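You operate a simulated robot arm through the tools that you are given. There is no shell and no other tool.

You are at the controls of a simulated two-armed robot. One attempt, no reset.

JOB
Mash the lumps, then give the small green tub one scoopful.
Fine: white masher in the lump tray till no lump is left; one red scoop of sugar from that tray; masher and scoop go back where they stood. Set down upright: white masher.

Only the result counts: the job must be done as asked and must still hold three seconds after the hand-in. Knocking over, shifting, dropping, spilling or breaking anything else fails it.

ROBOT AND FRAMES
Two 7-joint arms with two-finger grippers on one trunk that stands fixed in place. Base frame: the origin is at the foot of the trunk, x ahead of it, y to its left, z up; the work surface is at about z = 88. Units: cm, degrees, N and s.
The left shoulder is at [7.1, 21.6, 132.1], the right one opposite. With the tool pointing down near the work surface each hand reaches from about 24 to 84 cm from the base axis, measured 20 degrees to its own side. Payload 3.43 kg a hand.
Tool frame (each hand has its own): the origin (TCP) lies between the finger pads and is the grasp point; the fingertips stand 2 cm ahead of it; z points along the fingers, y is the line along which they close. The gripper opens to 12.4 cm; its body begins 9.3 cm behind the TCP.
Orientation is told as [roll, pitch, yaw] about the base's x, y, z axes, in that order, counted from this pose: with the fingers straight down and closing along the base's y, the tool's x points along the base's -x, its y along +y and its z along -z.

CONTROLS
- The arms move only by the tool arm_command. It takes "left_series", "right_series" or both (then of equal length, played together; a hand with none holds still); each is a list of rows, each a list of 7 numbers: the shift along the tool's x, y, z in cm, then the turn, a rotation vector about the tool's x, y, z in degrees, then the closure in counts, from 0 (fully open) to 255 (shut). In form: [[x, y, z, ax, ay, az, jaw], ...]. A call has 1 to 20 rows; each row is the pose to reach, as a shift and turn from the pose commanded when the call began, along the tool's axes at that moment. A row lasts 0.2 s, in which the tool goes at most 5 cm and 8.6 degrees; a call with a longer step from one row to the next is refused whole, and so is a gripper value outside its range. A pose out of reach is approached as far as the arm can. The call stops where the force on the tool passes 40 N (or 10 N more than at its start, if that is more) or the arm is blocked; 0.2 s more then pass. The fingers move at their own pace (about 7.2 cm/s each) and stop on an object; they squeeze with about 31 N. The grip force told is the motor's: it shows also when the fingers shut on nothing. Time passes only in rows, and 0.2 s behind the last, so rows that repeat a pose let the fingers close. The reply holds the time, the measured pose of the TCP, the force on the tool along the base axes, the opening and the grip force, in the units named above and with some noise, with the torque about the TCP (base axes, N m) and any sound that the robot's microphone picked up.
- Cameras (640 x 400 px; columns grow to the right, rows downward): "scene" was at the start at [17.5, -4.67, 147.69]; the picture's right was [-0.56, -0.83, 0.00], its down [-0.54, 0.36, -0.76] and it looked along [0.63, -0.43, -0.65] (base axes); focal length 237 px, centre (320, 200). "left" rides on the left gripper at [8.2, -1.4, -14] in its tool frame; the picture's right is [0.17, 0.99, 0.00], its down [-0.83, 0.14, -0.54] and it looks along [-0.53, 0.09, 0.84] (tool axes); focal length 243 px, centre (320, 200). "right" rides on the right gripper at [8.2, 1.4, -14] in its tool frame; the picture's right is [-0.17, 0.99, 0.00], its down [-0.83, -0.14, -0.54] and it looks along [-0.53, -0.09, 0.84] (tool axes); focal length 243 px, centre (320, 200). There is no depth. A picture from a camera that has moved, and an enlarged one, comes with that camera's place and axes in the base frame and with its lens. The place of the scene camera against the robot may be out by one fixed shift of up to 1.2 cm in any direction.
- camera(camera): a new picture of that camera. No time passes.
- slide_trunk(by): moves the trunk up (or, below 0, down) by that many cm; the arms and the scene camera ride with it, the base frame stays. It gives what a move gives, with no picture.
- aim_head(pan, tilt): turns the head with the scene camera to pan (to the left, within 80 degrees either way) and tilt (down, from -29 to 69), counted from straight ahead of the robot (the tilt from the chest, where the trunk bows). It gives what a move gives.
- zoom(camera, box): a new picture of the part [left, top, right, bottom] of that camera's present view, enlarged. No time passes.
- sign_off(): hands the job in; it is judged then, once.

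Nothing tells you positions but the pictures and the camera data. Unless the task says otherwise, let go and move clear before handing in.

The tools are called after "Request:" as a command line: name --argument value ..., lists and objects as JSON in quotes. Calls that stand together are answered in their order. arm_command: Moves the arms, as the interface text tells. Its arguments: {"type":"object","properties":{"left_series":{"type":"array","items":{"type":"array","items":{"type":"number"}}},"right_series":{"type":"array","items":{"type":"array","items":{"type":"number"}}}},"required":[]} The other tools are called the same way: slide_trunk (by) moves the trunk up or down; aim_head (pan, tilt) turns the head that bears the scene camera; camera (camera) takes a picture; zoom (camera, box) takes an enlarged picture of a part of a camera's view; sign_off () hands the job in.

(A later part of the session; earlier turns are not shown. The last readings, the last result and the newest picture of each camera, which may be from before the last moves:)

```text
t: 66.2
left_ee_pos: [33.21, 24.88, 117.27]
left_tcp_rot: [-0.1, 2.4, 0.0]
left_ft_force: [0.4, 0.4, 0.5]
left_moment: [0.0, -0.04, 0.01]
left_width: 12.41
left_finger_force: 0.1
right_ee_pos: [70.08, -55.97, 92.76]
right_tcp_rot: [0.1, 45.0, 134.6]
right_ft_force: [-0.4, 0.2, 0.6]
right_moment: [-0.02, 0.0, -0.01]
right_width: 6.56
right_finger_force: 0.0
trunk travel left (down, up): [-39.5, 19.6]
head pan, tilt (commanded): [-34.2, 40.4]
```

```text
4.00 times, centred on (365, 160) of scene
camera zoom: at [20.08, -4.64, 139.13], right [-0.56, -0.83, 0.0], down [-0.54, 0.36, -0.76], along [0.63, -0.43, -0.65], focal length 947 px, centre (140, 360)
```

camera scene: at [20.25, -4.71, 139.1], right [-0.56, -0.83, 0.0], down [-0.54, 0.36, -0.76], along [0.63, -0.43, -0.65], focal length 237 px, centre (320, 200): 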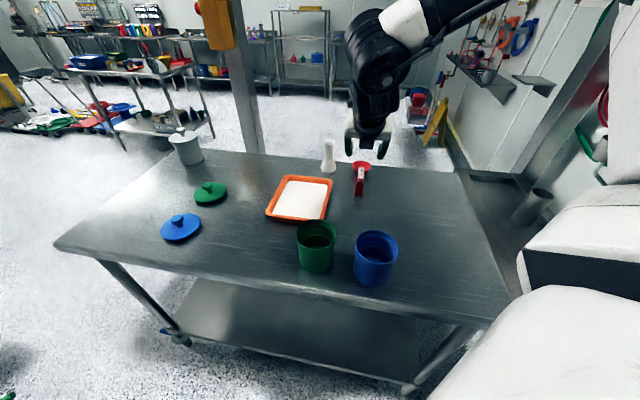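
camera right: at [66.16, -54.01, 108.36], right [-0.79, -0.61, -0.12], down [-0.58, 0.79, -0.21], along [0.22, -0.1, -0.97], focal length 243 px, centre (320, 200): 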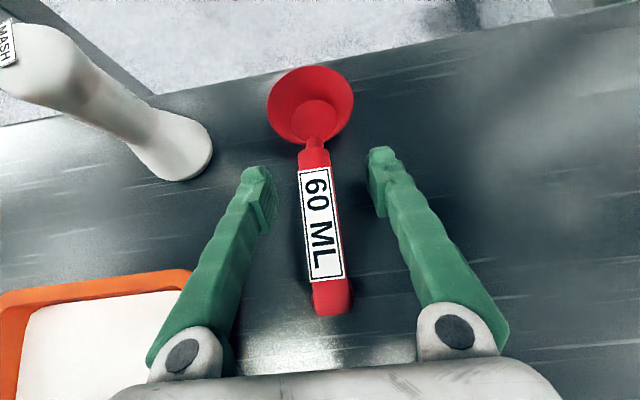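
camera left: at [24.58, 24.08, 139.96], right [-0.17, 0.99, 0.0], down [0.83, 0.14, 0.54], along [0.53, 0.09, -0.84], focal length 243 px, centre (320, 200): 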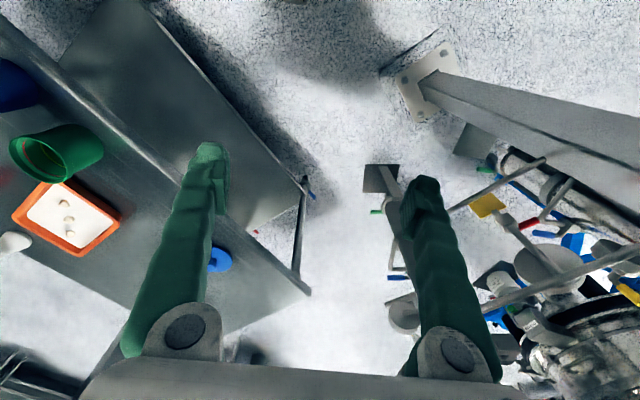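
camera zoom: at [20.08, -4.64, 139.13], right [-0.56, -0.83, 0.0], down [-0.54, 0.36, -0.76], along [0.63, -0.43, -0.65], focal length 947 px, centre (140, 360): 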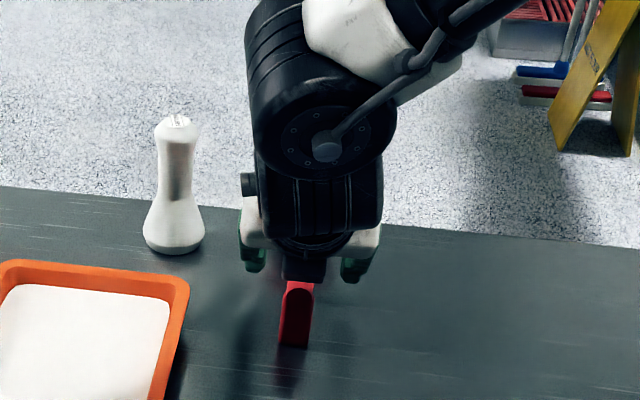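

The handle is centred between the pads. I'll close the gripper on it.

Request:
arm_command --right_series '[[0, 0, 0, 0, 0, 0, 160], [0, 0, 0, 0, 0, 0, 200], [0, 0, 0, 0, 0, 0, 255], [0, 0, 0, 0, 0, 0, 255], [0, 0, 0, 0, 0, 0, 255]]'

Request:
camera --camera "right"

```text
t: 67.4
left_ee_pos: [33.16, 24.99, 117.25]
left_tcp_rot: [0.0, 2.6, 0.0]
left_ft_force: [-0.7, -0.1, -0.3]
left_moment: [-0.02, 0.0, 0.02]
left_width: 12.39
left_finger_force: 0.0
right_ee_pos: [70.15, -55.94, 92.72]
right_tcp_rot: [0.1, 45.0, 134.6]
right_ft_force: [1.1, -0.2, 0.4]
right_moment: [0.0, 0.0, -0.02]
right_width: 1.84
right_finger_force: 31.4
trunk travel left (down, up): [-39.5, 19.6]
head pan, tilt (commanded): [-34.2, 40.4]
```

```text
taken
camera right: at [66.17, -54.01, 108.34], right [-0.79, -0.61, -0.12], down [-0.58, 0.79, -0.21], along [0.22, -0.1, -0.97], focal length 243 px, centre (320, 200)
```

right: 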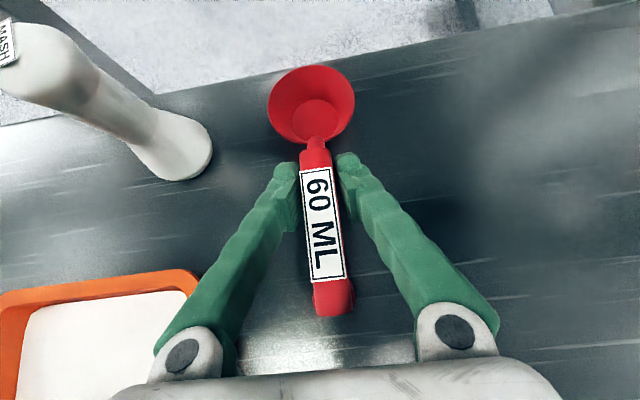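

The handle is gripped (1.84 cm). I'll lift it gently straight up.

Request:
arm_command --right_series '[[0.35, 0, -0.35, 0, 0, 0, 255], [1.06, 0, -1.06, 0, 0, 0, 255], [2.1, 0, -2.1, 0, 0, 0, 255], [3.5, 0, -3.5, 0, 0, 0, 255], [4.95, 0, -4.95, 0, 0, 0, 255], [6.4, 0, -6.4, 0, 0, 0, 255], [7.8, 0, -7.8, 0, 0, 0, 255], [8.5, 0, -8.5, 0, 0, 0, 255], [8.5, 0, -8.5, 0, 0, 0, 255]]'

Request:
camera --camera "right"

Request:
zoom --camera "scene" --box '[310, 90, 420, 190]'

```text
t: 69.4
left_ee_pos: [33.25, 24.94, 117.3]
left_tcp_rot: [-0.1, 2.5, -0.1]
left_ft_force: [-0.2, -0.6, -0.1]
left_moment: [0.0, -0.01, 0.01]
left_width: 12.41
left_finger_force: 0.1
right_ee_pos: [69.98, -56.01, 104.89]
right_tcp_rot: [0.2, 45.1, 134.7]
right_ft_force: [0.3, 0.6, -0.9]
right_moment: [-0.01, -0.02, 0.0]
right_width: 1.82
right_finger_force: 30.8
trunk travel left (down, up): [-39.5, 19.6]
head pan, tilt (commanded): [-34.2, 40.4]
```

```text
taken
camera right: at [66.19, -54.18, 120.49], right [-0.79, -0.61, -0.12], down [-0.58, 0.79, -0.21], along [0.22, -0.1, -0.97], focal length 243 px, centre (320, 200)
```

right: 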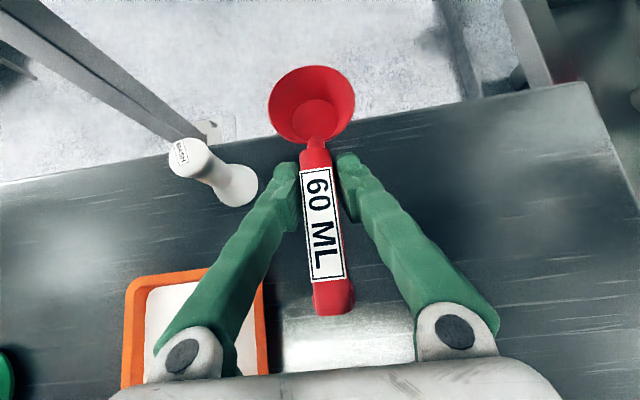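

```text
4.00 times, centred on (365, 140) of scene
camera zoom: at [20.14, -4.68, 139.12], right [-0.56, -0.83, 0.0], down [-0.54, 0.36, -0.76], along [0.63, -0.43, -0.65], focal length 947 px, centre (140, 440)
```

zoom: 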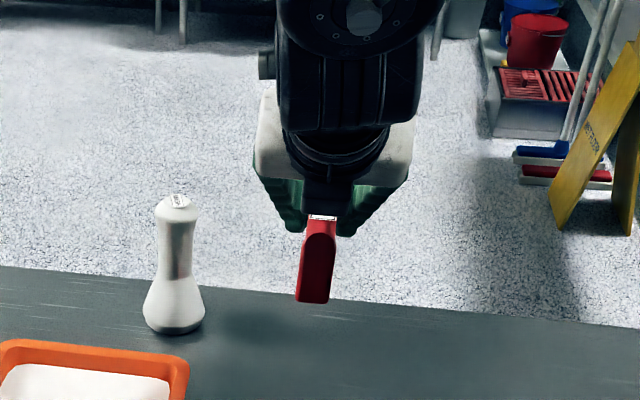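

The scoop is firmly held and has not moved in the grip. I'll carry it above the tray while turning the hand so that the scoop points along the tray's short side (azimuth +45°).

Request:
arm_command --right_series '[[-0.56, -0.65, -1.16, 5.33, 0, -5.33, 255], [-1.11, -1.3, -2.32, 10.65, 0, -10.65, 255], [-1.67, -1.94, -3.47, 15.98, 0, -15.98, 255], [-2.23, -2.59, -4.63, 21.3, 0, -21.3, 255], [-2.79, -3.24, -5.79, 26.6, 0, -26.6, 255], [-3.34, -3.89, -6.95, 31.95, 0, -31.95, 255], [-3.9, -4.53, -8.11, 37.3, 0, -37.3, 255], [-4.46, -5.18, -9.26, 42.6, 0, -42.6, 255], [-5.01, -5.83, -10.4, 47.9, 0, -47.9, 255], [-5.57, -6.48, -11.6, 53.25, 0, -53.25, 255], [-6.13, -7.12, -12.7, 58.6, 0, -58.6, 255], [-6.68, -7.77, -13.9, 63.9, 0, -63.9, 255], [-6.68, -7.77, -13.9, 63.9, 0, -63.9, 255]]'

Request:
camera --camera "right"

Request:
camera --camera "scene"

```text
t: 72.2
left_ee_pos: [33.11, 24.89, 117.25]
left_tcp_rot: [-0.1, 2.6, 0.0]
left_ft_force: [-0.3, 0.2, 0.4]
left_moment: [-0.01, 0.01, 0.01]
left_width: 12.4
left_finger_force: 0.0
right_ee_pos: [65.46, -40.34, 109.9]
right_tcp_rot: [0.2, 45.0, -135.0]
right_ft_force: [0.2, 0.2, 0.0]
right_moment: [-0.01, -0.01, 0.01]
right_width: 1.86
right_finger_force: 31.3
trunk travel left (down, up): [-39.5, 19.6]
head pan, tilt (commanded): [-34.2, 40.4]
```

```text
taken
camera right: at [63.53, -44.26, 125.54], right [0.61, -0.78, -0.12], down [-0.78, -0.59, -0.21], along [0.09, 0.22, -0.97], focal length 243 px, centre (320, 200)
```

right: 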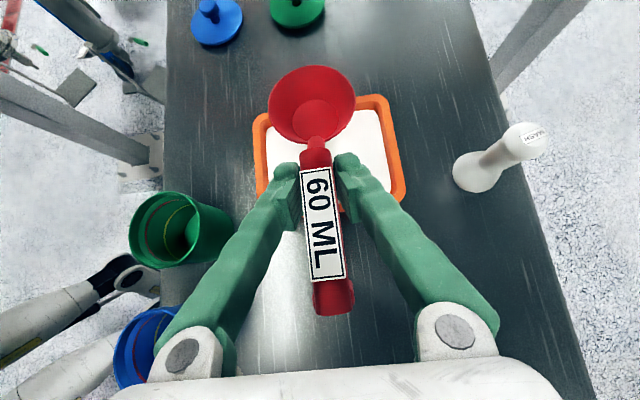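

```text
taken
camera scene: at [20.1, -4.68, 139.13], right [-0.56, -0.83, 0.0], down [-0.54, 0.36, -0.76], along [0.63, -0.43, -0.65], focal length 237 px, centre (320, 200)
```

scene: 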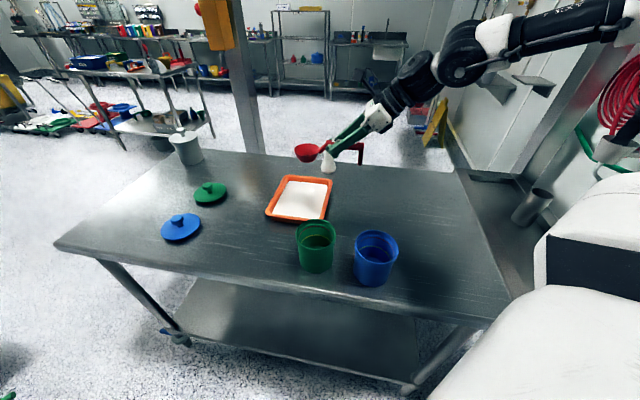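

The scoop is above the tray, aligned with it. I'll tip the nose down 50° while lowering to just above the sugar.

Request:
arm_command --right_series '[[-0.17, 0, 1.02, 0, -7.14, 0, 255], [-0.34, 0, 2.04, 0, -14.3, 0, 255], [-0.51, 0, 3.06, 0, -21.4, 0, 255], [-0.69, 0, 4.08, 0, -28.6, 0, 255], [-0.86, 0, 5.1, 0, -35.7, 0, 255], [-1.03, 0, 6.12, 0, -42.9, 0, 255], [-1.2, 0, 7.14, 0, -50, 0, 255], [-1.2, 0, 7.14, 0, -50, 0, 255]]'

Request:
camera --camera "right"

Request:
zoom --camera "scene" --box '[250, 120, 380, 230]'

```text
t: 74.0
left_ee_pos: [33.12, 24.83, 117.31]
left_tcp_rot: [-0.1, 2.4, 0.0]
left_ft_force: [0.7, -1.2, -0.3]
left_moment: [0.01, 0.05, -0.01]
left_width: 12.38
left_finger_force: 0.0
right_ee_pos: [63.73, -39.32, 102.56]
right_tcp_rot: [0.1, -4.8, -135.1]
right_ft_force: [-3.6, -0.1, 7.7]
right_moment: [0.15, 0.17, 0.06]
right_width: 1.82
right_finger_force: 31.2
right hand out of reach, approached as far as the arm can: row 7, 8
trunk travel left (down, up): [-39.5, 19.6]
head pan, tilt (commanded): [-34.2, 40.4]
```

```text
taken
camera right: at [71.36, -33.72, 115.66], right [0.58, -0.82, 0.02], down [-0.65, -0.45, 0.61], along [-0.49, -0.36, -0.79], focal length 243 px, centre (320, 200)
```

right: 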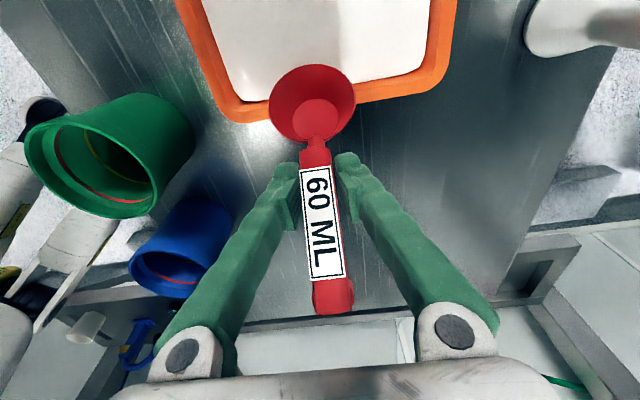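

```text
3.64 times, centred on (315, 175) of scene
camera zoom: at [20.17, -4.71, 139.13], right [-0.56, -0.83, 0.0], down [-0.54, 0.36, -0.76], along [0.63, -0.43, -0.65], focal length 861 px, centre (338, 291)
```

zoom: 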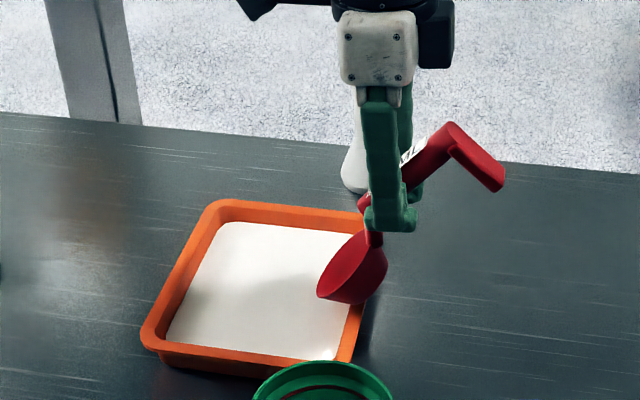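

The wrist limit pulled the hand back about 5 cm, and the scoop bowl is near or touching the tray's right rim (7.7 N). I'll lift straight up at once and reduce the tilt.

Request:
arm_command --right_series '[[-0.09, 0, -1, 0, 0, 0, 255], [-0.26, 0, -2.5, 0, 3, 0, 255], [-0.44, 0, -4.5, 0, 9, 0, 255], [-0.52, 0, -6, 0, 15, 0, 255]]'

Request:
camera --camera "right"

Request:
zoom --camera "scene" --box '[250, 120, 380, 230]'

```text
t: 75.0
left_ee_pos: [33.02, 24.82, 117.27]
left_tcp_rot: [0.0, 2.4, 0.0]
left_ft_force: [0.7, 0.9, 0.0]
left_moment: [0.02, -0.01, -0.02]
left_width: 12.4
left_finger_force: 0.2
right_ee_pos: [63.51, -39.41, 108.47]
right_tcp_rot: [0.1, 10.0, -135.1]
right_ft_force: [-1.2, -0.1, -0.7]
right_moment: [0.01, -0.03, 0.0]
right_width: 1.82
right_finger_force: 31.2
trunk travel left (down, up): [-39.5, 19.6]
head pan, tilt (commanded): [-34.2, 40.4]
```

```text
taken
camera right: at [68.53, -36.36, 123.6], right [0.58, -0.81, -0.03], down [-0.74, -0.54, 0.39], along [-0.33, -0.2, -0.92], focal length 243 px, centre (320, 200)
```

right: 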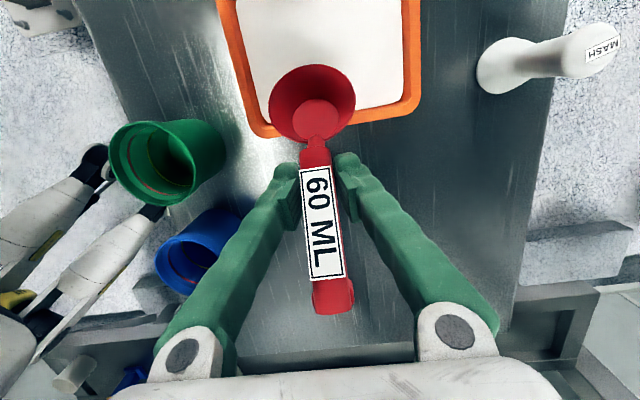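

```text
3.64 times, centred on (315, 175) of scene
camera zoom: at [20.03, -4.71, 139.14], right [-0.56, -0.83, 0.0], down [-0.54, 0.36, -0.76], along [0.63, -0.43, -0.65], focal length 861 px, centre (338, 291)
```

zoom: 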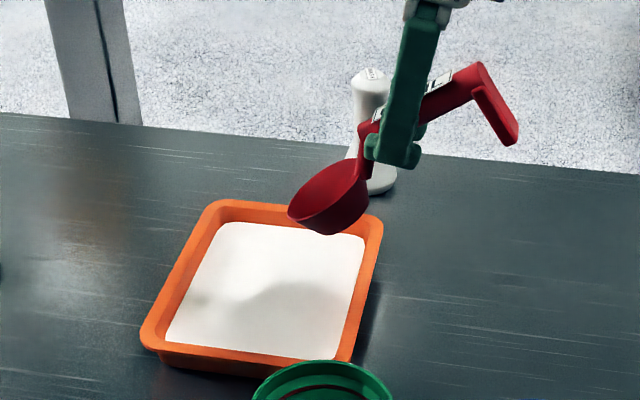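

No harm: the tray has not shifted and the scoop is still firmly held. A steeper tilt hits a wrist limit at this heading, so I'll go higher, turn the scoop to point forward (azimuth 0°) and test the steep tilt there in free space.

Request:
arm_command --right_series '[[1.16, -0.59, -1.4, -1.3, 0, 7.4, 255], [2.31, -1.18, -2.81, -2.6, 0, 14.8, 255], [3.47, -1.77, -4.21, -3.9, 0, 22.2, 255], [4.63, -2.36, -5.61, -5.2, 0, 29.5, 255], [5.78, -2.95, -7.02, -6.5, 0, 36.9, 255], [6.94, -3.54, -8.42, -7.8, 0, 44.3, 255]]'

Request:
arm_command --right_series '[[0, 0, 0, 0, -5, 0, 255], [0, 0, 0, 0, -10, 0, 255], [0, 0, 0, 0, -15, 0, 255], [0, 0, 0, 0, -20, 0, 255]]'

```text
t: 76.4
left_ee_pos: [33.03, 24.95, 117.37]
left_tcp_rot: [-0.1, 2.5, 0.0]
left_ft_force: [-0.8, 0.7, -0.3]
left_moment: [0.0, -0.01, 0.02]
left_width: 12.41
left_finger_force: 0.1
right_ee_pos: [64.41, -33.27, 117.71]
right_tcp_rot: [0.0, 10.2, 179.8]
right_ft_force: [-0.2, 0.3, -0.6]
right_moment: [0.01, -0.02, -0.03]
right_width: 1.82
right_finger_force: 31.5
right hand out of reach, approached as far as the arm can: row 6
trunk travel left (down, up): [-39.5, 19.6]
head pan, tilt (commanded): [-34.2, 40.4]
```

```text
t: 77.4
left_ee_pos: [33.24, 24.85, 117.29]
left_tcp_rot: [-0.2, 2.5, 0.0]
left_ft_force: [-0.3, 0.7, -0.5]
left_moment: [-0.03, 0.0, -0.03]
left_width: 12.42
left_finger_force: 0.1
right_ee_pos: [56.11, -36.34, 111.85]
right_tcp_rot: [-1.0, -8.5, 179.8]
right_ft_force: [-0.6, -0.1, -0.5]
right_moment: [-0.03, -0.01, 0.0]
right_width: 1.83
right_finger_force: 31.1
right hand out of reach, approached as far as the arm can: row 1, 2, 3, 4
trunk travel left (down, up): [-39.5, 19.6]
head pan, tilt (commanded): [-34.2, 40.4]
```

The limit comes from the forearm reaching up and forward. Raising the trunk will let the forearm slope down and give the wrist more room, so I'll raise it by 15 cm and try again.

Request:
slide_trunk --by 15

Request:
camera --camera "scene"

Request:
camera --camera "right"

```text
t: 79.1
left_ee_pos: [30.47, 24.79, 138.0]
left_tcp_rot: [-0.2, -8.2, 0.1]
left_ft_force: [-0.3, 0.9, -0.7]
left_moment: [0.03, 0.02, 0.01]
left_width: 12.39
left_finger_force: 0.1
right_ee_pos: [53.03, -36.22, 140.5]
right_tcp_rot: [-1.0, 6.4, 179.9]
right_ft_force: [0.3, -0.3, -1.2]
right_moment: [-0.06, 0.02, -0.03]
right_width: 1.81
right_finger_force: 31.1
trunk travel left (down, up): [-54.5, 4.6]
head pan, tilt (commanded): [-34.2, 40.4]
```

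```text
taken
camera scene: at [12.85, -4.68, 156.03], right [-0.56, -0.83, 0.0], down [-0.54, 0.36, -0.76], along [0.63, -0.43, -0.65], focal length 237 px, centre (320, 200)
```

scene: 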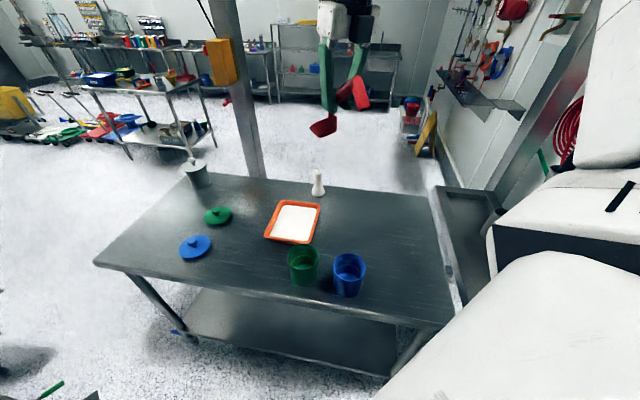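

```text
taken
camera right: at [59.67, -38.05, 155.21], right [-0.16, -0.99, -0.04], down [-0.89, 0.13, 0.45], along [-0.43, 0.1, -0.89], focal length 243 px, centre (320, 200)
```

right: 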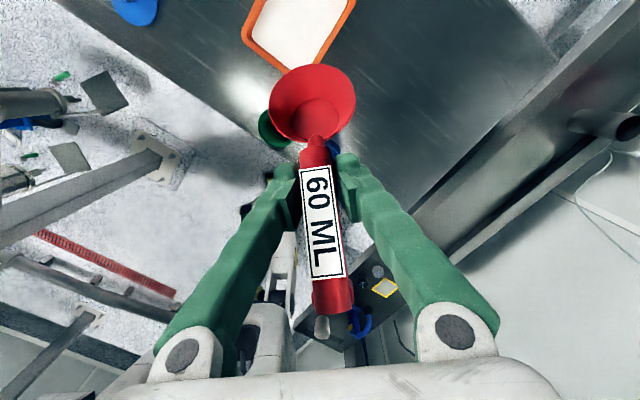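

The trunk straightened as it rose, so the hand is now high at z≈140. I'll bring the scoop down to about z=115 over the near side of the tray, then test the steep tilt.

Request:
arm_command --right_series '[[0.9, -0.45, 3.8, 0, 0, 0, 255], [1.7, -0.9, 7.6, 0, 0, 0, 255], [2.6, -1.4, 11.5, 0, 0, 0, 255], [3.5, -1.8, 15.3, 0, 0, 0, 255], [4.3, -2.3, 19.1, 0, 0, 0, 255], [5.2, -2.7, 23.0, 0, 0, 0, 255], [6.06, -3.2, 26.8, 0, 0, 0, 255]]'

Request:
arm_command --right_series '[[0, 0, 0, 0, -4, 0, 255], [0, 0, 0, 0, -8, 0, 255], [0, 0, 0, 0, -12, 0, 255], [0, 0, 0, 0, -16, 0, 255]]'

```text
t: 80.7
left_ee_pos: [30.42, 24.76, 138.05]
left_tcp_rot: [-0.1, -8.2, 0.1]
left_ft_force: [-0.7, 0.1, -0.1]
left_moment: [0.0, 0.04, -0.02]
left_width: 12.38
left_finger_force: 0.1
right_ee_pos: [61.92, -32.75, 114.43]
right_tcp_rot: [-1.0, 6.5, 180.0]
right_ft_force: [0.7, 0.0, -1.2]
right_moment: [0.0, 0.05, 0.01]
right_width: 1.83
right_finger_force: 31.5
trunk travel left (down, up): [-54.5, 4.6]
head pan, tilt (commanded): [-34.2, 40.4]
```

```text
t: 81.7
left_ee_pos: [30.37, 24.96, 138.1]
left_tcp_rot: [-0.1, -8.3, 0.1]
left_ft_force: [0.5, 0.2, -0.3]
left_moment: [0.01, 0.02, 0.0]
left_width: 12.39
left_finger_force: 0.1
right_ee_pos: [56.89, -35.28, 113.76]
right_tcp_rot: [-1.5, -8.9, -180.0]
right_ft_force: [-0.1, -0.3, -0.4]
right_moment: [0.02, 0.04, -0.01]
right_width: 1.85
right_finger_force: 31.0
right hand out of reach, approached as far as the arm can: row 2, 3, 4
trunk travel left (down, up): [-54.5, 4.6]
head pan, tilt (commanded): [-34.2, 40.4]
```

Steep nose-down tilt is limited at this distance by extension, so I'll use a moderate tilt from the earlier trunk height, which reached everything well. First I'll raise the hand, because it drops a lot when the trunk comes down.

Request:
arm_command --right_series '[[-1.16, 0, -3.73, 0, 5, 0, 255], [-2.31, 0, -7.46, 0, 10, 0, 255], [-3.47, 0, -11.2, 0, 15, 0, 255], [-4.63, 0, -14.9, 0, 20, 0, 255], [-5.8, 0, -18.6, 0, 25, 0, 255], [-6.9, 0, -22.4, 0, 30, 0, 255], [-8.1, 0, -26.1, 0, 35, 0, 255]]'

Request:
slide_trunk --by -15

Request:
camera --camera "right"

Request:
camera --camera "scene"

```text
t: 83.3
left_ee_pos: [30.28, 24.84, 138.04]
left_tcp_rot: [-0.1, -8.4, 0.1]
left_ft_force: [-0.3, 0.6, 0.4]
left_moment: [-0.03, -0.04, -0.01]
left_width: 12.39
left_finger_force: 0.0
right_ee_pos: [53.03, -35.62, 140.94]
right_tcp_rot: [-1.1, 25.6, 179.5]
right_ft_force: [-0.7, 0.3, -0.2]
right_moment: [0.0, -0.03, 0.01]
right_width: 1.85
right_finger_force: 31.1
trunk travel left (down, up): [-54.5, 4.6]
head pan, tilt (commanded): [-34.2, 40.4]
```

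```text
t: 85.1
left_ee_pos: [32.98, 24.86, 117.4]
left_tcp_rot: [-0.1, 3.2, 0.1]
left_ft_force: [0.5, 0.6, -0.7]
left_moment: [-0.01, -0.02, -0.02]
left_width: 12.4
left_finger_force: 0.0
right_ee_pos: [53.07, -35.45, 125.94]
right_tcp_rot: [-1.1, 25.6, 179.5]
right_ft_force: [0.1, -0.6, 0.5]
right_moment: [0.04, 0.02, 0.01]
right_width: 1.83
right_finger_force: 30.9
trunk travel left (down, up): [-39.5, 19.6]
head pan, tilt (commanded): [-34.2, 40.4]
```

```text
taken
camera right: at [54.51, -37.21, 141.87], right [-0.15, -0.98, -0.09], down [-0.98, 0.14, 0.13], along [-0.12, 0.11, -0.99], focal length 243 px, centre (320, 200)
```

right: 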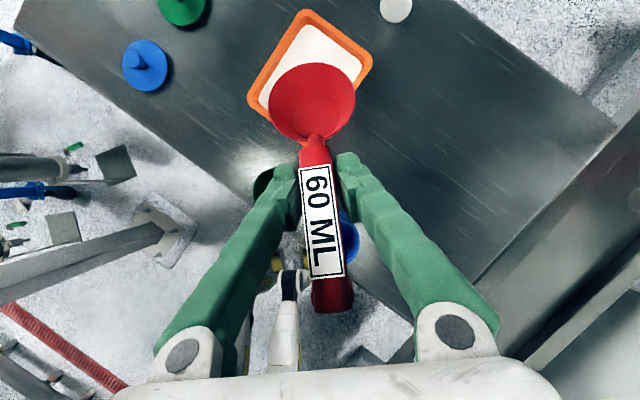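

```text
taken
camera scene: at [20.07, -4.66, 139.14], right [-0.56, -0.83, 0.0], down [-0.54, 0.36, -0.76], along [0.63, -0.43, -0.65], focal length 237 px, centre (320, 200)
```

scene: 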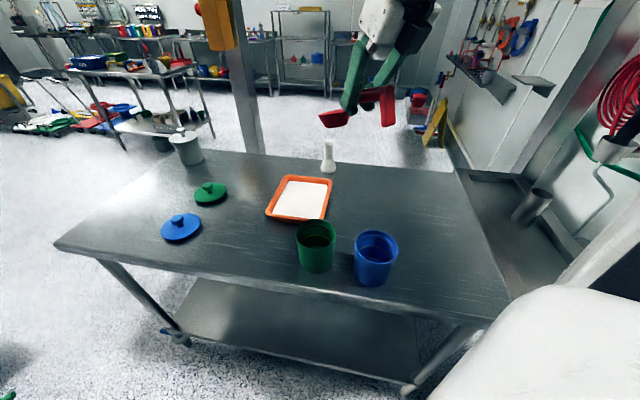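

The hand is back in a well-tested range. I'll bring the scoop above the tray again with azimuth +45° and check the pose before dipping.

Request:
arm_command --right_series '[[0.58, 0.4, 3.44, 2.81, 0, -5.86, 255], [1.16, 0.81, 6.88, 5.62, 0, -11.7, 255], [1.74, 1.21, 10.3, 8.43, 0, -17.6, 255], [2.32, 1.61, 13.8, 11.2, 0, -23.4, 255], [2.9, 2.0, 17.2, 14.1, 0, -29.3, 255], [3.48, 2.42, 20.6, 16.9, 0, -35.2, 255], [4.06, 2.82, 24.1, 19.7, 0, -41.0, 255], [4.06, 2.82, 24.1, 19.7, 0, -41.0, 255]]'

Request:
camera --camera "right"

Request:
zoom --camera "scene" --box '[250, 120, 380, 230]'

```text
t: 86.9
left_ee_pos: [32.91, 24.84, 117.41]
left_tcp_rot: [-0.1, 3.2, 0.1]
left_ft_force: [0.7, 0.2, -0.7]
left_moment: [0.02, 0.0, 0.0]
left_width: 12.39
left_finger_force: 0.0
right_ee_pos: [66.9, -37.95, 105.52]
right_tcp_rot: [-0.8, 26.2, -134.7]
right_ft_force: [-1.1, 0.0, -0.1]
right_moment: [0.02, -0.01, -0.02]
right_width: 1.84
right_finger_force: 30.3
trunk travel left (down, up): [-39.5, 19.6]
head pan, tilt (commanded): [-34.2, 40.4]
```

```text
taken
camera right: at [68.89, -38.23, 121.65], right [0.6, -0.8, -0.09], down [-0.79, -0.61, 0.12], along [-0.15, 0.0, -0.99], focal length 243 px, centre (320, 200)
```

right: 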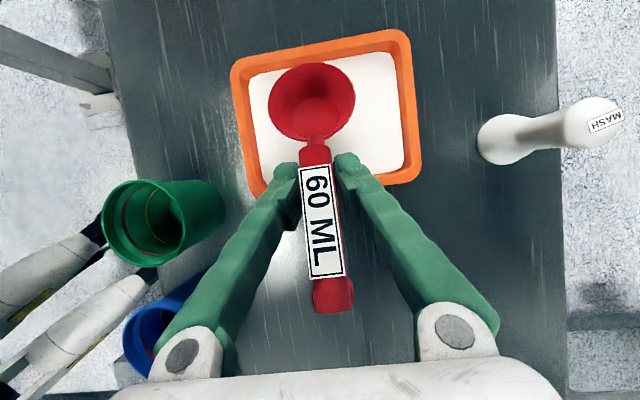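

```text
3.64 times, centred on (315, 175) of scene
camera zoom: at [20.0, -4.63, 139.15], right [-0.56, -0.83, 0.0], down [-0.54, 0.36, -0.76], along [0.63, -0.43, -0.65], focal length 861 px, centre (338, 291)
```

zoom: 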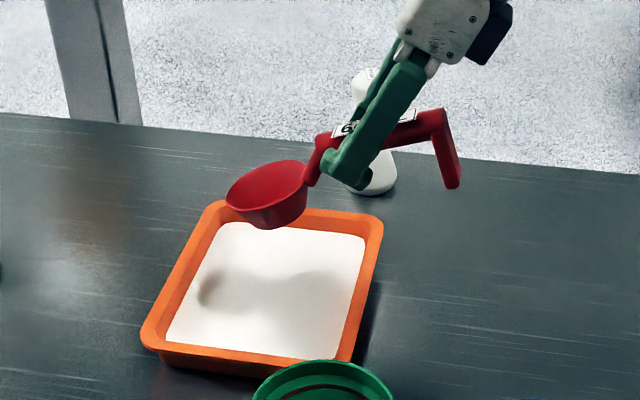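

The scoop bowl is over the middle of the sugar. I'll tip it to about 40° nose-down just above the surface.

Request:
arm_command --right_series '[[-0.35, 0, 0.72, 0, -7, 0, 255], [-0.71, 0, 1.44, 0, -14, 0, 255], [-1.1, 0, 2.24, 0, -21, 0, 255]]'

Request:
zoom --camera "scene" --box '[250, 120, 380, 230]'

Request:
camera --camera "right"

```text
t: 87.7
left_ee_pos: [33.25, 24.87, 117.38]
left_tcp_rot: [-0.1, 3.3, 0.1]
left_ft_force: [0.1, 0.4, 0.1]
left_moment: [-0.02, 0.06, -0.01]
left_width: 12.39
left_finger_force: 0.1
right_ee_pos: [67.19, -38.0, 102.87]
right_tcp_rot: [-1.0, 5.2, -134.6]
right_ft_force: [0.5, -0.3, -0.4]
right_moment: [-0.03, 0.05, 0.01]
right_width: 1.84
right_finger_force: 31.7
trunk travel left (down, up): [-39.5, 19.6]
head pan, tilt (commanded): [-34.2, 40.4]
```

```text
3.64 times, centred on (315, 175) of scene
camera zoom: at [20.35, -4.67, 139.08], right [-0.56, -0.83, 0.0], down [-0.54, 0.36, -0.76], along [0.63, -0.43, -0.65], focal length 861 px, centre (338, 291)
```

zoom: 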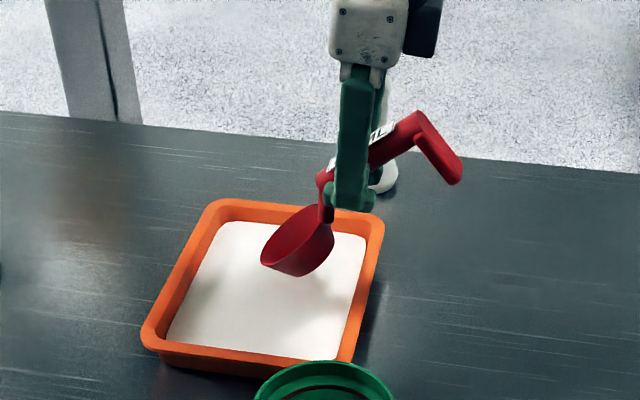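

```text
taken
camera right: at [73.26, -34.21, 117.52], right [0.59, -0.81, -0.03], down [-0.71, -0.53, 0.46], along [-0.39, -0.25, -0.89], focal length 243 px, centre (320, 200)
```

right: 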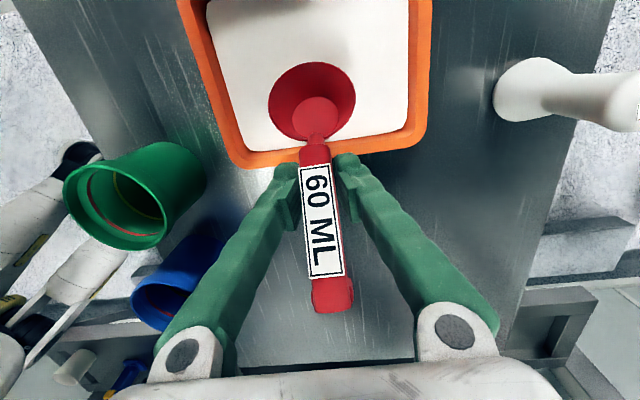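

The tilt was reached cleanly. Now I'll dip into the sugar, sweep forward and level the bowl near the tray floor.

Request:
arm_command --right_series '[[-0.14, 0, 1.56, 0, 0, 0, 255], [-0.26, 0, 2.86, 0, 0, 0, 255], [-0.35, 0, 3.85, 0, 0, 0, 255], [0.62, 0, 4.24, 0, 3.5, 0, 255], [1.35, 0, 5.01, 0, 10, 0, 255], [1.57, 0, 5.89, 0, 17.5, 0, 255], [1.28, 0, 6.86, 0, 25, 0, 255], [1.08, 0, 7.95, 0, 32.5, 0, 255], [0.87, 0, 9.09, 0, 40, 0, 255], [0.87, 0, 9.09, 0, 40, 0, 255]]'

Request:
zoom --camera "scene" --box '[250, 120, 380, 230]'

Request:
camera --camera "right"

```text
t: 89.9
left_ee_pos: [33.01, 24.89, 117.36]
left_tcp_rot: [-0.1, 3.2, 0.2]
left_ft_force: [-0.7, 0.3, -1.1]
left_moment: [-0.02, 0.03, 0.0]
left_width: 12.42
left_finger_force: 0.1
right_ee_pos: [68.23, -36.65, 94.15]
right_tcp_rot: [-1.1, 45.3, -135.3]
right_ft_force: [-1.0, 0.1, -1.1]
right_moment: [-0.08, 0.02, 0.02]
right_width: 1.84
right_finger_force: 31.0
trunk travel left (down, up): [-39.5, 19.6]
head pan, tilt (commanded): [-34.2, 40.4]
```

```text
3.64 times, centred on (315, 175) of scene
camera zoom: at [20.13, -4.59, 139.13], right [-0.56, -0.83, 0.0], down [-0.54, 0.36, -0.76], along [0.63, -0.43, -0.65], focal length 861 px, centre (338, 291)
```

zoom: 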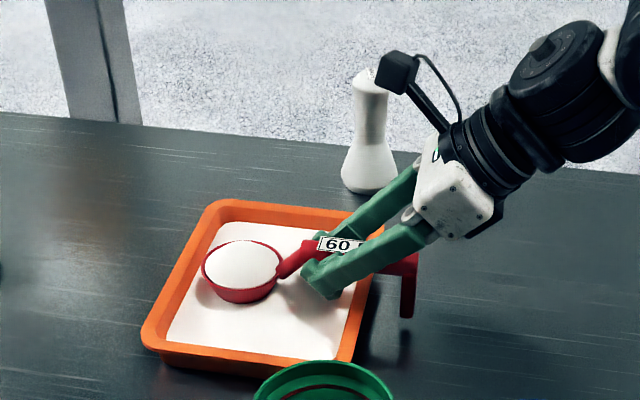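

```text
taken
camera right: at [66.51, -40.83, 109.79], right [0.62, -0.77, -0.13], down [-0.78, -0.59, -0.21], along [0.08, 0.23, -0.97], focal length 243 px, centre (320, 200)
```

right: 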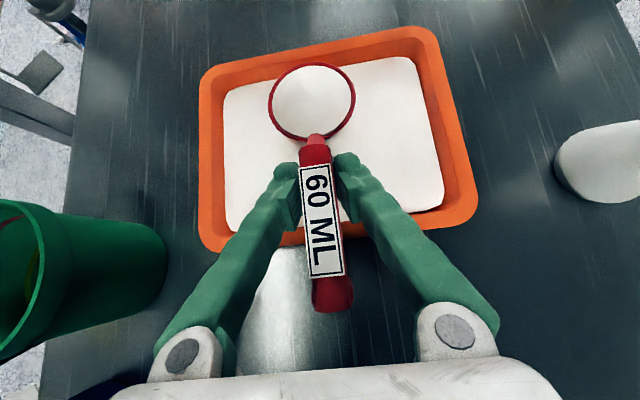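

The bowl is filled to the brim. I'll lift it slowly and level, straight up.

Request:
arm_command --right_series '[[0.21, 0, -0.21, 0, 0, 0, 255], [0.71, 0, -0.71, 0, 0, 0, 255], [1.41, 0, -1.41, 0, 0, 0, 255], [2.3, 0, -2.3, 0, 0, 0, 255], [3.2, 0, -3.2, 0, 0, 0, 255], [4.1, 0, -4.1, 0, 0, 0, 255], [5.0, 0, -5.0, 0, 0, 0, 255], [6.0, 0, -6.0, 0, 0, 0, 255], [7.0, 0, -7.0, 0, 0, 0, 255], [8.0, 0, -8.0, 0, 0, 0, 255], [9.0, 0, -9.0, 0, 0, 0, 255], [10.0, 0, -10.0, 0, 0, 0, 255], [10.8, 0, -10.8, 0, 0, 0, 255], [11.3, 0, -11.3, 0, 0, 0, 255], [11.5, 0, -11.5, 0, 0, 0, 255]]'

Request:
camera --camera "right"

Request:
zoom --camera "scene" --box '[230, 80, 400, 230]'

```text
t: 93.1
left_ee_pos: [33.04, 24.82, 117.45]
left_tcp_rot: [-0.1, 3.2, 0.1]
left_ft_force: [0.1, 0.9, -0.1]
left_moment: [0.01, -0.02, -0.01]
left_width: 12.39
left_finger_force: 0.0
right_ee_pos: [68.38, -36.9, 110.47]
right_tcp_rot: [-1.1, 45.3, -135.3]
right_ft_force: [0.2, -0.1, -1.6]
right_moment: [0.0, -0.01, -0.03]
right_width: 1.84
right_finger_force: 31.7
trunk travel left (down, up): [-39.5, 19.6]
head pan, tilt (commanded): [-34.2, 40.4]
```

```text
taken
camera right: at [66.64, -40.99, 126.04], right [0.62, -0.77, -0.13], down [-0.78, -0.59, -0.21], along [0.08, 0.23, -0.97], focal length 243 px, centre (320, 200)
```

right: 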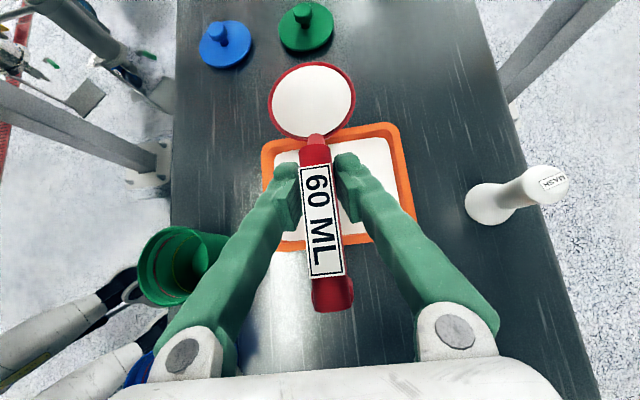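

```text
2.67 times, centred on (315, 155) of scene
camera zoom: at [20.14, -4.67, 139.12], right [-0.56, -0.83, 0.0], down [-0.54, 0.36, -0.76], along [0.63, -0.43, -0.65], focal length 631 px, centre (333, 320)
```

zoom: 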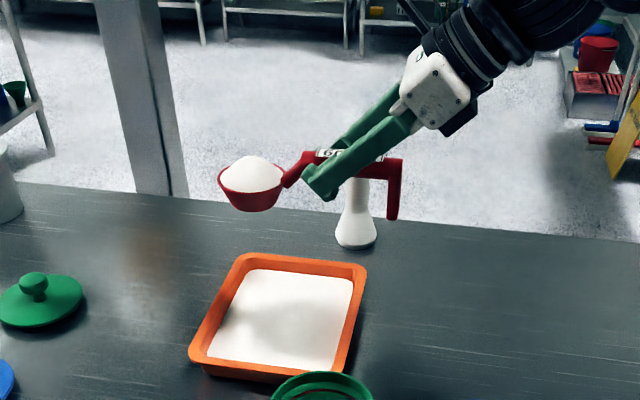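

The scoop holds a full heap and is level. I'll carry it slowly and smoothly to above the green tub, coming in from its right side.

Request:
arm_command --right_series '[[-0.14, -0.32, -0.14, 0.5, 0, -0.5, 255], [-0.41, -0.95, -0.41, 1.5, 0, -1.5, 255], [-0.81, -1.91, -0.82, 3.0, 0, -3.0, 255], [-1.29, -3.02, -1.3, 4.8, 0, -4.7, 255], [-1.83, -4.29, -1.85, 6.8, 0, -6.7, 255], [-2.37, -5.56, -2.4, 8.8, 0, -8.7, 255], [-2.92, -6.83, -2.95, 10.8, 0, -10.7, 255], [-3.46, -8.1, -3.5, 12.8, 0, -12.6, 255], [-4.0, -9.37, -4.05, 14.8, 0, -14.6, 255], [-4.54, -10.64, -4.6, 16.8, 0, -16.6, 255], [-5.09, -11.91, -5.15, 18.8, 0, -18.6, 255], [-5.56, -13.02, -5.63, 20.6, 0, -20.3, 255], [-5.97, -13.97, -6.04, 22.1, 0, -21.8, 255], [-6.31, -14.77, -6.38, 23.3, 0, -23.1, 255], [-6.58, -15.4, -6.65, 24.3, 0, -24.1, 255], [-6.78, -15.88, -6.86, 25.1, 0, -24.8, 255], [-6.78, -15.88, -6.86, 25.1, 0, -24.8, 255]]'

Request:
camera --camera "right"

Request:
camera --camera "scene"

```text
t: 96.7
left_ee_pos: [32.98, 24.87, 117.47]
left_tcp_rot: [-0.1, 3.2, 0.1]
left_ft_force: [0.4, -0.7, 0.4]
left_moment: [0.0, 0.02, 0.03]
left_width: 12.4
left_finger_force: 0.1
right_ee_pos: [50.36, -32.47, 110.79]
right_tcp_rot: [-1.0, 45.7, -99.9]
right_ft_force: [0.1, -0.2, -1.1]
right_moment: [-0.02, 0.0, -0.01]
right_width: 1.83
right_finger_force: 31.0
trunk travel left (down, up): [-39.5, 19.6]
head pan, tilt (commanded): [-34.2, 40.4]
```

```text
taken
camera right: at [51.23, -37.03, 126.34], right [0.95, -0.27, -0.13], down [-0.29, -0.93, -0.22], along [-0.06, 0.25, -0.97], focal length 243 px, centre (320, 200)
```

right: 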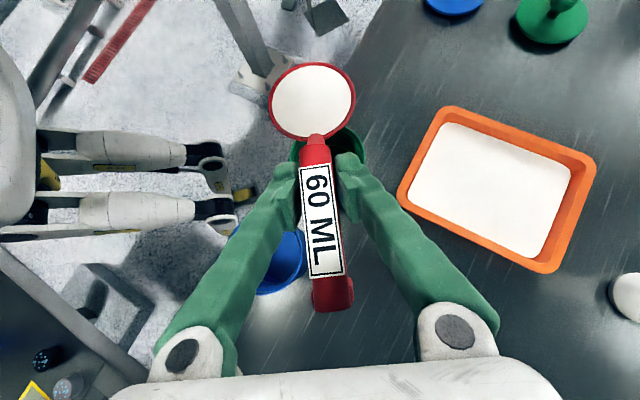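

```text
taken
camera scene: at [20.13, -4.68, 139.12], right [-0.56, -0.83, 0.0], down [-0.54, 0.36, -0.76], along [0.63, -0.43, -0.65], focal length 237 px, centre (320, 200)
```

scene: 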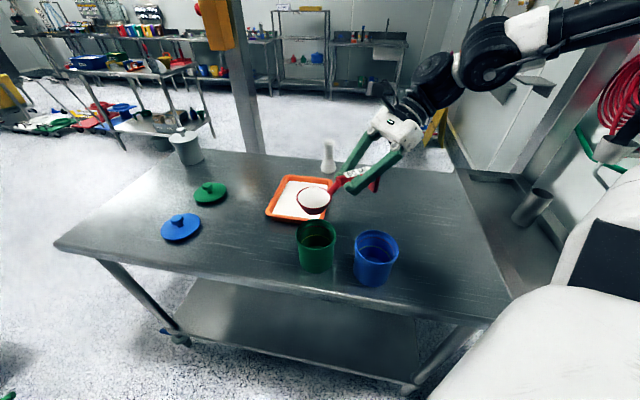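

The scoop is level and still full beside the tub. Before pouring I'll check where the bowl is relative to the tub.

Request:
zoom --camera "scene" --box '[260, 160, 400, 290]'

Request:
zoom --camera "right" --box '[230, 40, 410, 310]'

```text
3.08 times, centred on (330, 225) of scene
camera zoom: at [20.13, -4.68, 139.12], right [-0.56, -0.83, 0.0], down [-0.54, 0.36, -0.76], along [0.63, -0.43, -0.65], focal length 728 px, centre (289, 123)
```

zoom: 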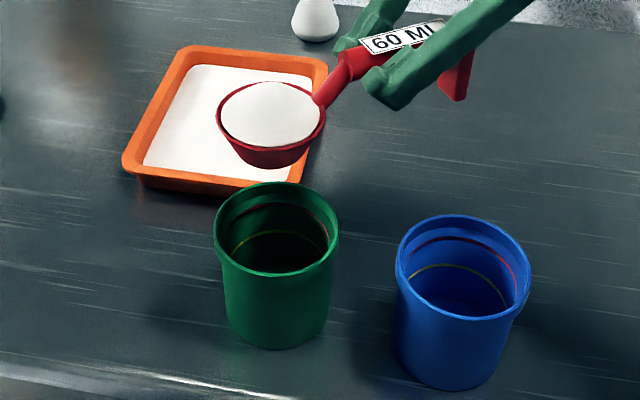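

```text
1.48 times, centred on (320, 175) of right
camera zoom: at [51.23, -37.03, 126.34], right [0.95, -0.27, -0.13], down [-0.29, -0.93, -0.22], along [-0.06, 0.25, -0.97], focal length 359 px, centre (320, 237)
```

zoom: 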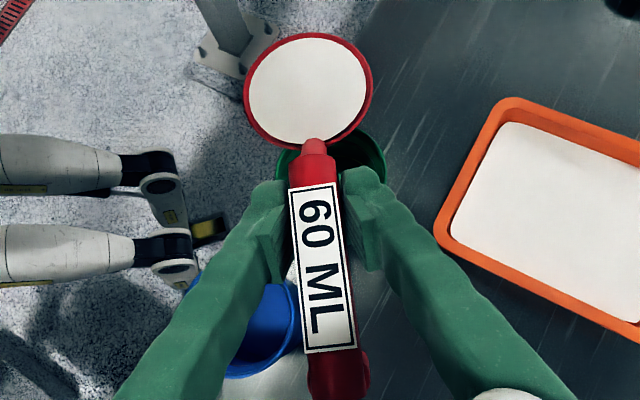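

The bowl is centred over the green tub within about half a centimetre. I'll lower it so that the bowl sits just above the tub's rim.

Request:
arm_command --right_series '[[-0.2, -0.02, 0.2, 0, 0, 0, 255], [-0.7, -0.07, 0.75, 0, 0, 0, 255], [-1.4, -0.15, 1.5, 0, 0, 0, 255], [-2.2, -0.22, 2.4, 0, 0, 0, 255], [-3.0, -0.3, 3.3, 0, 0, 0, 255], [-3.8, -0.38, 4.1, 0, 0, 0, 255], [-4.4, -0.44, 4.8, 0, 0, 0, 255], [-4.71, -0.47, 5.11, 0, 0, 0, 255], [-4.71, -0.47, 5.11, 0, 0, 0, 255]]'

Request:
zoom --camera "scene" --box '[260, 160, 400, 290]'

Request:
camera --camera "right"

```text
t: 98.7
left_ee_pos: [32.93, 24.87, 117.32]
left_tcp_rot: [-0.1, 3.1, 0.1]
left_ft_force: [-0.5, -0.7, 0.3]
left_moment: [-0.01, -0.01, -0.02]
left_width: 12.4
left_finger_force: 0.0
right_ee_pos: [49.77, -32.04, 103.64]
right_tcp_rot: [-1.0, 45.7, -100.0]
right_ft_force: [-0.3, -0.5, -0.8]
right_moment: [-0.03, 0.01, -0.03]
right_width: 1.83
right_finger_force: 31.0
trunk travel left (down, up): [-39.5, 19.6]
head pan, tilt (commanded): [-34.2, 40.4]
```

```text
3.08 times, centred on (330, 225) of scene
camera zoom: at [20.13, -4.67, 139.12], right [-0.56, -0.83, 0.0], down [-0.54, 0.36, -0.76], along [0.63, -0.43, -0.65], focal length 728 px, centre (289, 123)
```

zoom: 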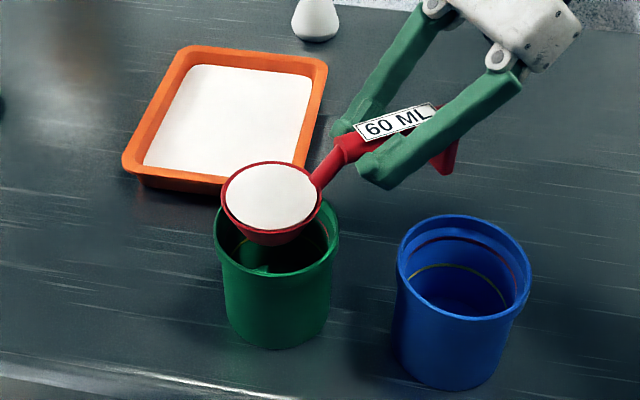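

```text
taken
camera right: at [50.72, -36.65, 119.34], right [0.95, -0.27, -0.13], down [-0.29, -0.93, -0.22], along [-0.06, 0.25, -0.97], focal length 243 px, centre (320, 200)
```

right: 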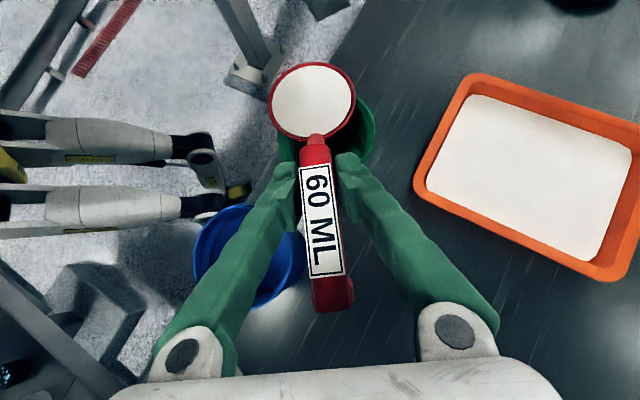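

The bowl hovers just above the tub's mouth. Now I'll roll the scoop slowly about an axis through the bowl, keeping it over the tub.

Request:
arm_command --right_series '[[0.016, -0.366, 0, 0, 0, 5, 255], [0.064, -0.729, 0, 0, 0, 10, 255], [0.143, -1.087, 0, 0, 0, 15, 255], [0.253, -1.436, 0, 0, 0, 20, 255], [0.394, -1.775, 0, 0, 0, 25, 255], [0.563, -2.1, 0, 0, 0, 30, 255], [0.759, -2.409, 0, 0, 0, 35, 255], [0.983, -2.7, 0, 0, 0, 40, 255], [1.23, -2.97, 0, 0, 0, 45, 255], [1.5, -3.217, 0, 0, 0, 50, 255], [1.791, -3.441, 0, 0, 0, 55, 255], [2.1, -3.637, 0, 0, 0, 60, 255], [2.425, -3.806, 0, 0, 0, 65, 255], [2.764, -3.947, 0, 0, 0, 70, 255], [3.113, -4.057, 0, 0, 0, 75, 255], [3.471, -4.136, 0, 0, 0, 80, 255], [3.834, -4.184, 0, 0, 0, 85, 255], [4.2, -4.2, 0, 0, 0, 90, 255]]'

Request:
zoom --camera "scene" --box '[260, 160, 400, 290]'

Request:
camera --camera "right"

```text
t: 102.5
left_ee_pos: [33.08, 24.85, 117.41]
left_tcp_rot: [-0.1, 3.3, 0.0]
left_ft_force: [0.2, 0.1, -1.3]
left_moment: [0.02, 0.03, 0.03]
left_width: 12.41
left_finger_force: 0.1
right_ee_pos: [46.3, -28.53, 106.93]
right_tcp_rot: [-45.7, -0.8, 170.7]
right_ft_force: [-0.2, -0.1, -0.4]
right_moment: [-0.01, 0.02, 0.04]
right_width: 1.84
right_finger_force: 31.3
trunk travel left (down, up): [-39.5, 19.6]
head pan, tilt (commanded): [-34.2, 40.4]
```

```text
3.08 times, centred on (330, 225) of scene
camera zoom: at [20.12, -4.66, 139.12], right [-0.56, -0.83, 0.0], down [-0.54, 0.36, -0.76], along [0.63, -0.43, -0.65], focal length 728 px, centre (289, 123)
```

zoom: 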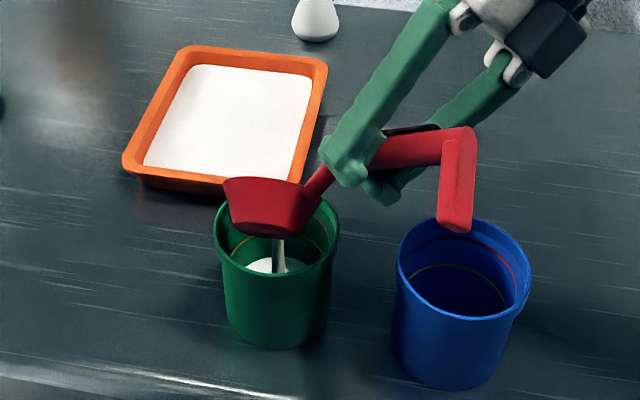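

```text
taken
camera right: at [52.71, -40.78, 115.5], right [-0.28, -0.65, -0.7], down [-0.86, -0.15, 0.49], along [-0.42, 0.74, -0.52], focal length 243 px, centre (320, 200)
```

right: 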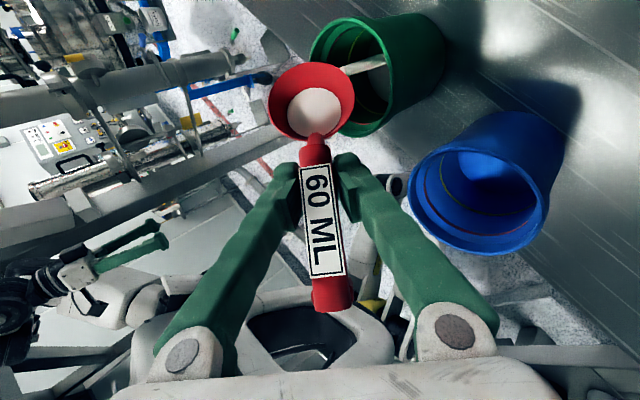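

The sugar is streaming cleanly into the green tub. I'll continue the roll about the bowl to empty it.

Request:
arm_command --right_series '[[0, 0, 0, 0, 0, 0, 255], [0, 0, 0, 0, 0, 0, 255], [0.023, -0.439, 0, 0, 0, 6, 255], [0.092, -0.873, 0, 0, 0, 12, 255], [0.206, -1.298, 0, 0, 0, 18, 255], [0.363, -1.708, 0, 0, 0, 24, 255], [0.563, -2.1, 0, 0, 0, 30, 255], [0.802, -2.469, 0, 0, 0, 36, 255], [1.079, -2.81, 0, 0, 0, 42, 255], [1.39, -3.121, 0, 0, 0, 48, 255], [1.731, -3.398, 0, 0, 0, 54, 255], [2.1, -3.637, 0, 0, 0, 60, 255], [2.1, -3.637, 0, 0, 0, 60, 255], [2.1, -3.637, 0, 0, 0, 60, 255]]'

Request:
zoom --camera "scene" --box '[260, 160, 400, 290]'

Request:
camera --camera "right"

```text
t: 105.5
left_ee_pos: [33.05, 24.88, 117.39]
left_tcp_rot: [0.0, 3.2, 0.1]
left_ft_force: [-0.4, -0.3, 0.4]
left_moment: [0.0, -0.03, -0.03]
left_width: 12.4
left_finger_force: 0.0
right_ee_pos: [48.71, -26.47, 109.4]
right_tcp_rot: [-26.3, -38.8, 119.9]
right_ft_force: [-0.1, -1.1, -1.1]
right_moment: [0.03, -0.02, 0.02]
right_width: 1.83
right_finger_force: 31.1
trunk travel left (down, up): [-39.5, 19.6]
head pan, tilt (commanded): [-34.2, 40.4]
```

```text
3.08 times, centred on (330, 225) of scene
camera zoom: at [20.13, -4.67, 139.12], right [-0.56, -0.83, 0.0], down [-0.54, 0.36, -0.76], along [0.63, -0.43, -0.65], focal length 728 px, centre (289, 123)
```

zoom: 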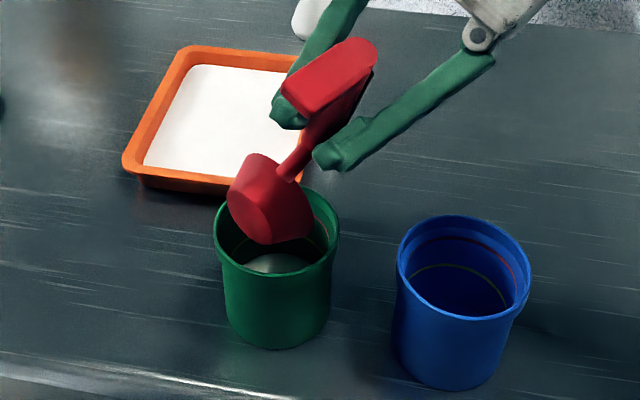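

```text
taken
camera right: at [49.26, -42.23, 113.47], right [-0.97, -0.09, -0.24], down [-0.25, 0.21, 0.95], along [-0.04, 0.97, -0.22], focal length 243 px, centre (320, 200)
```

right: 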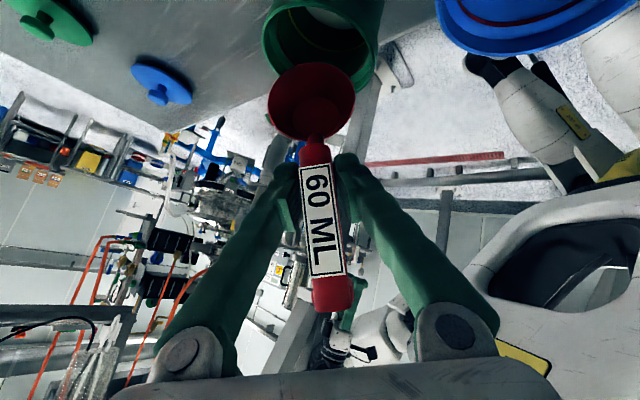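

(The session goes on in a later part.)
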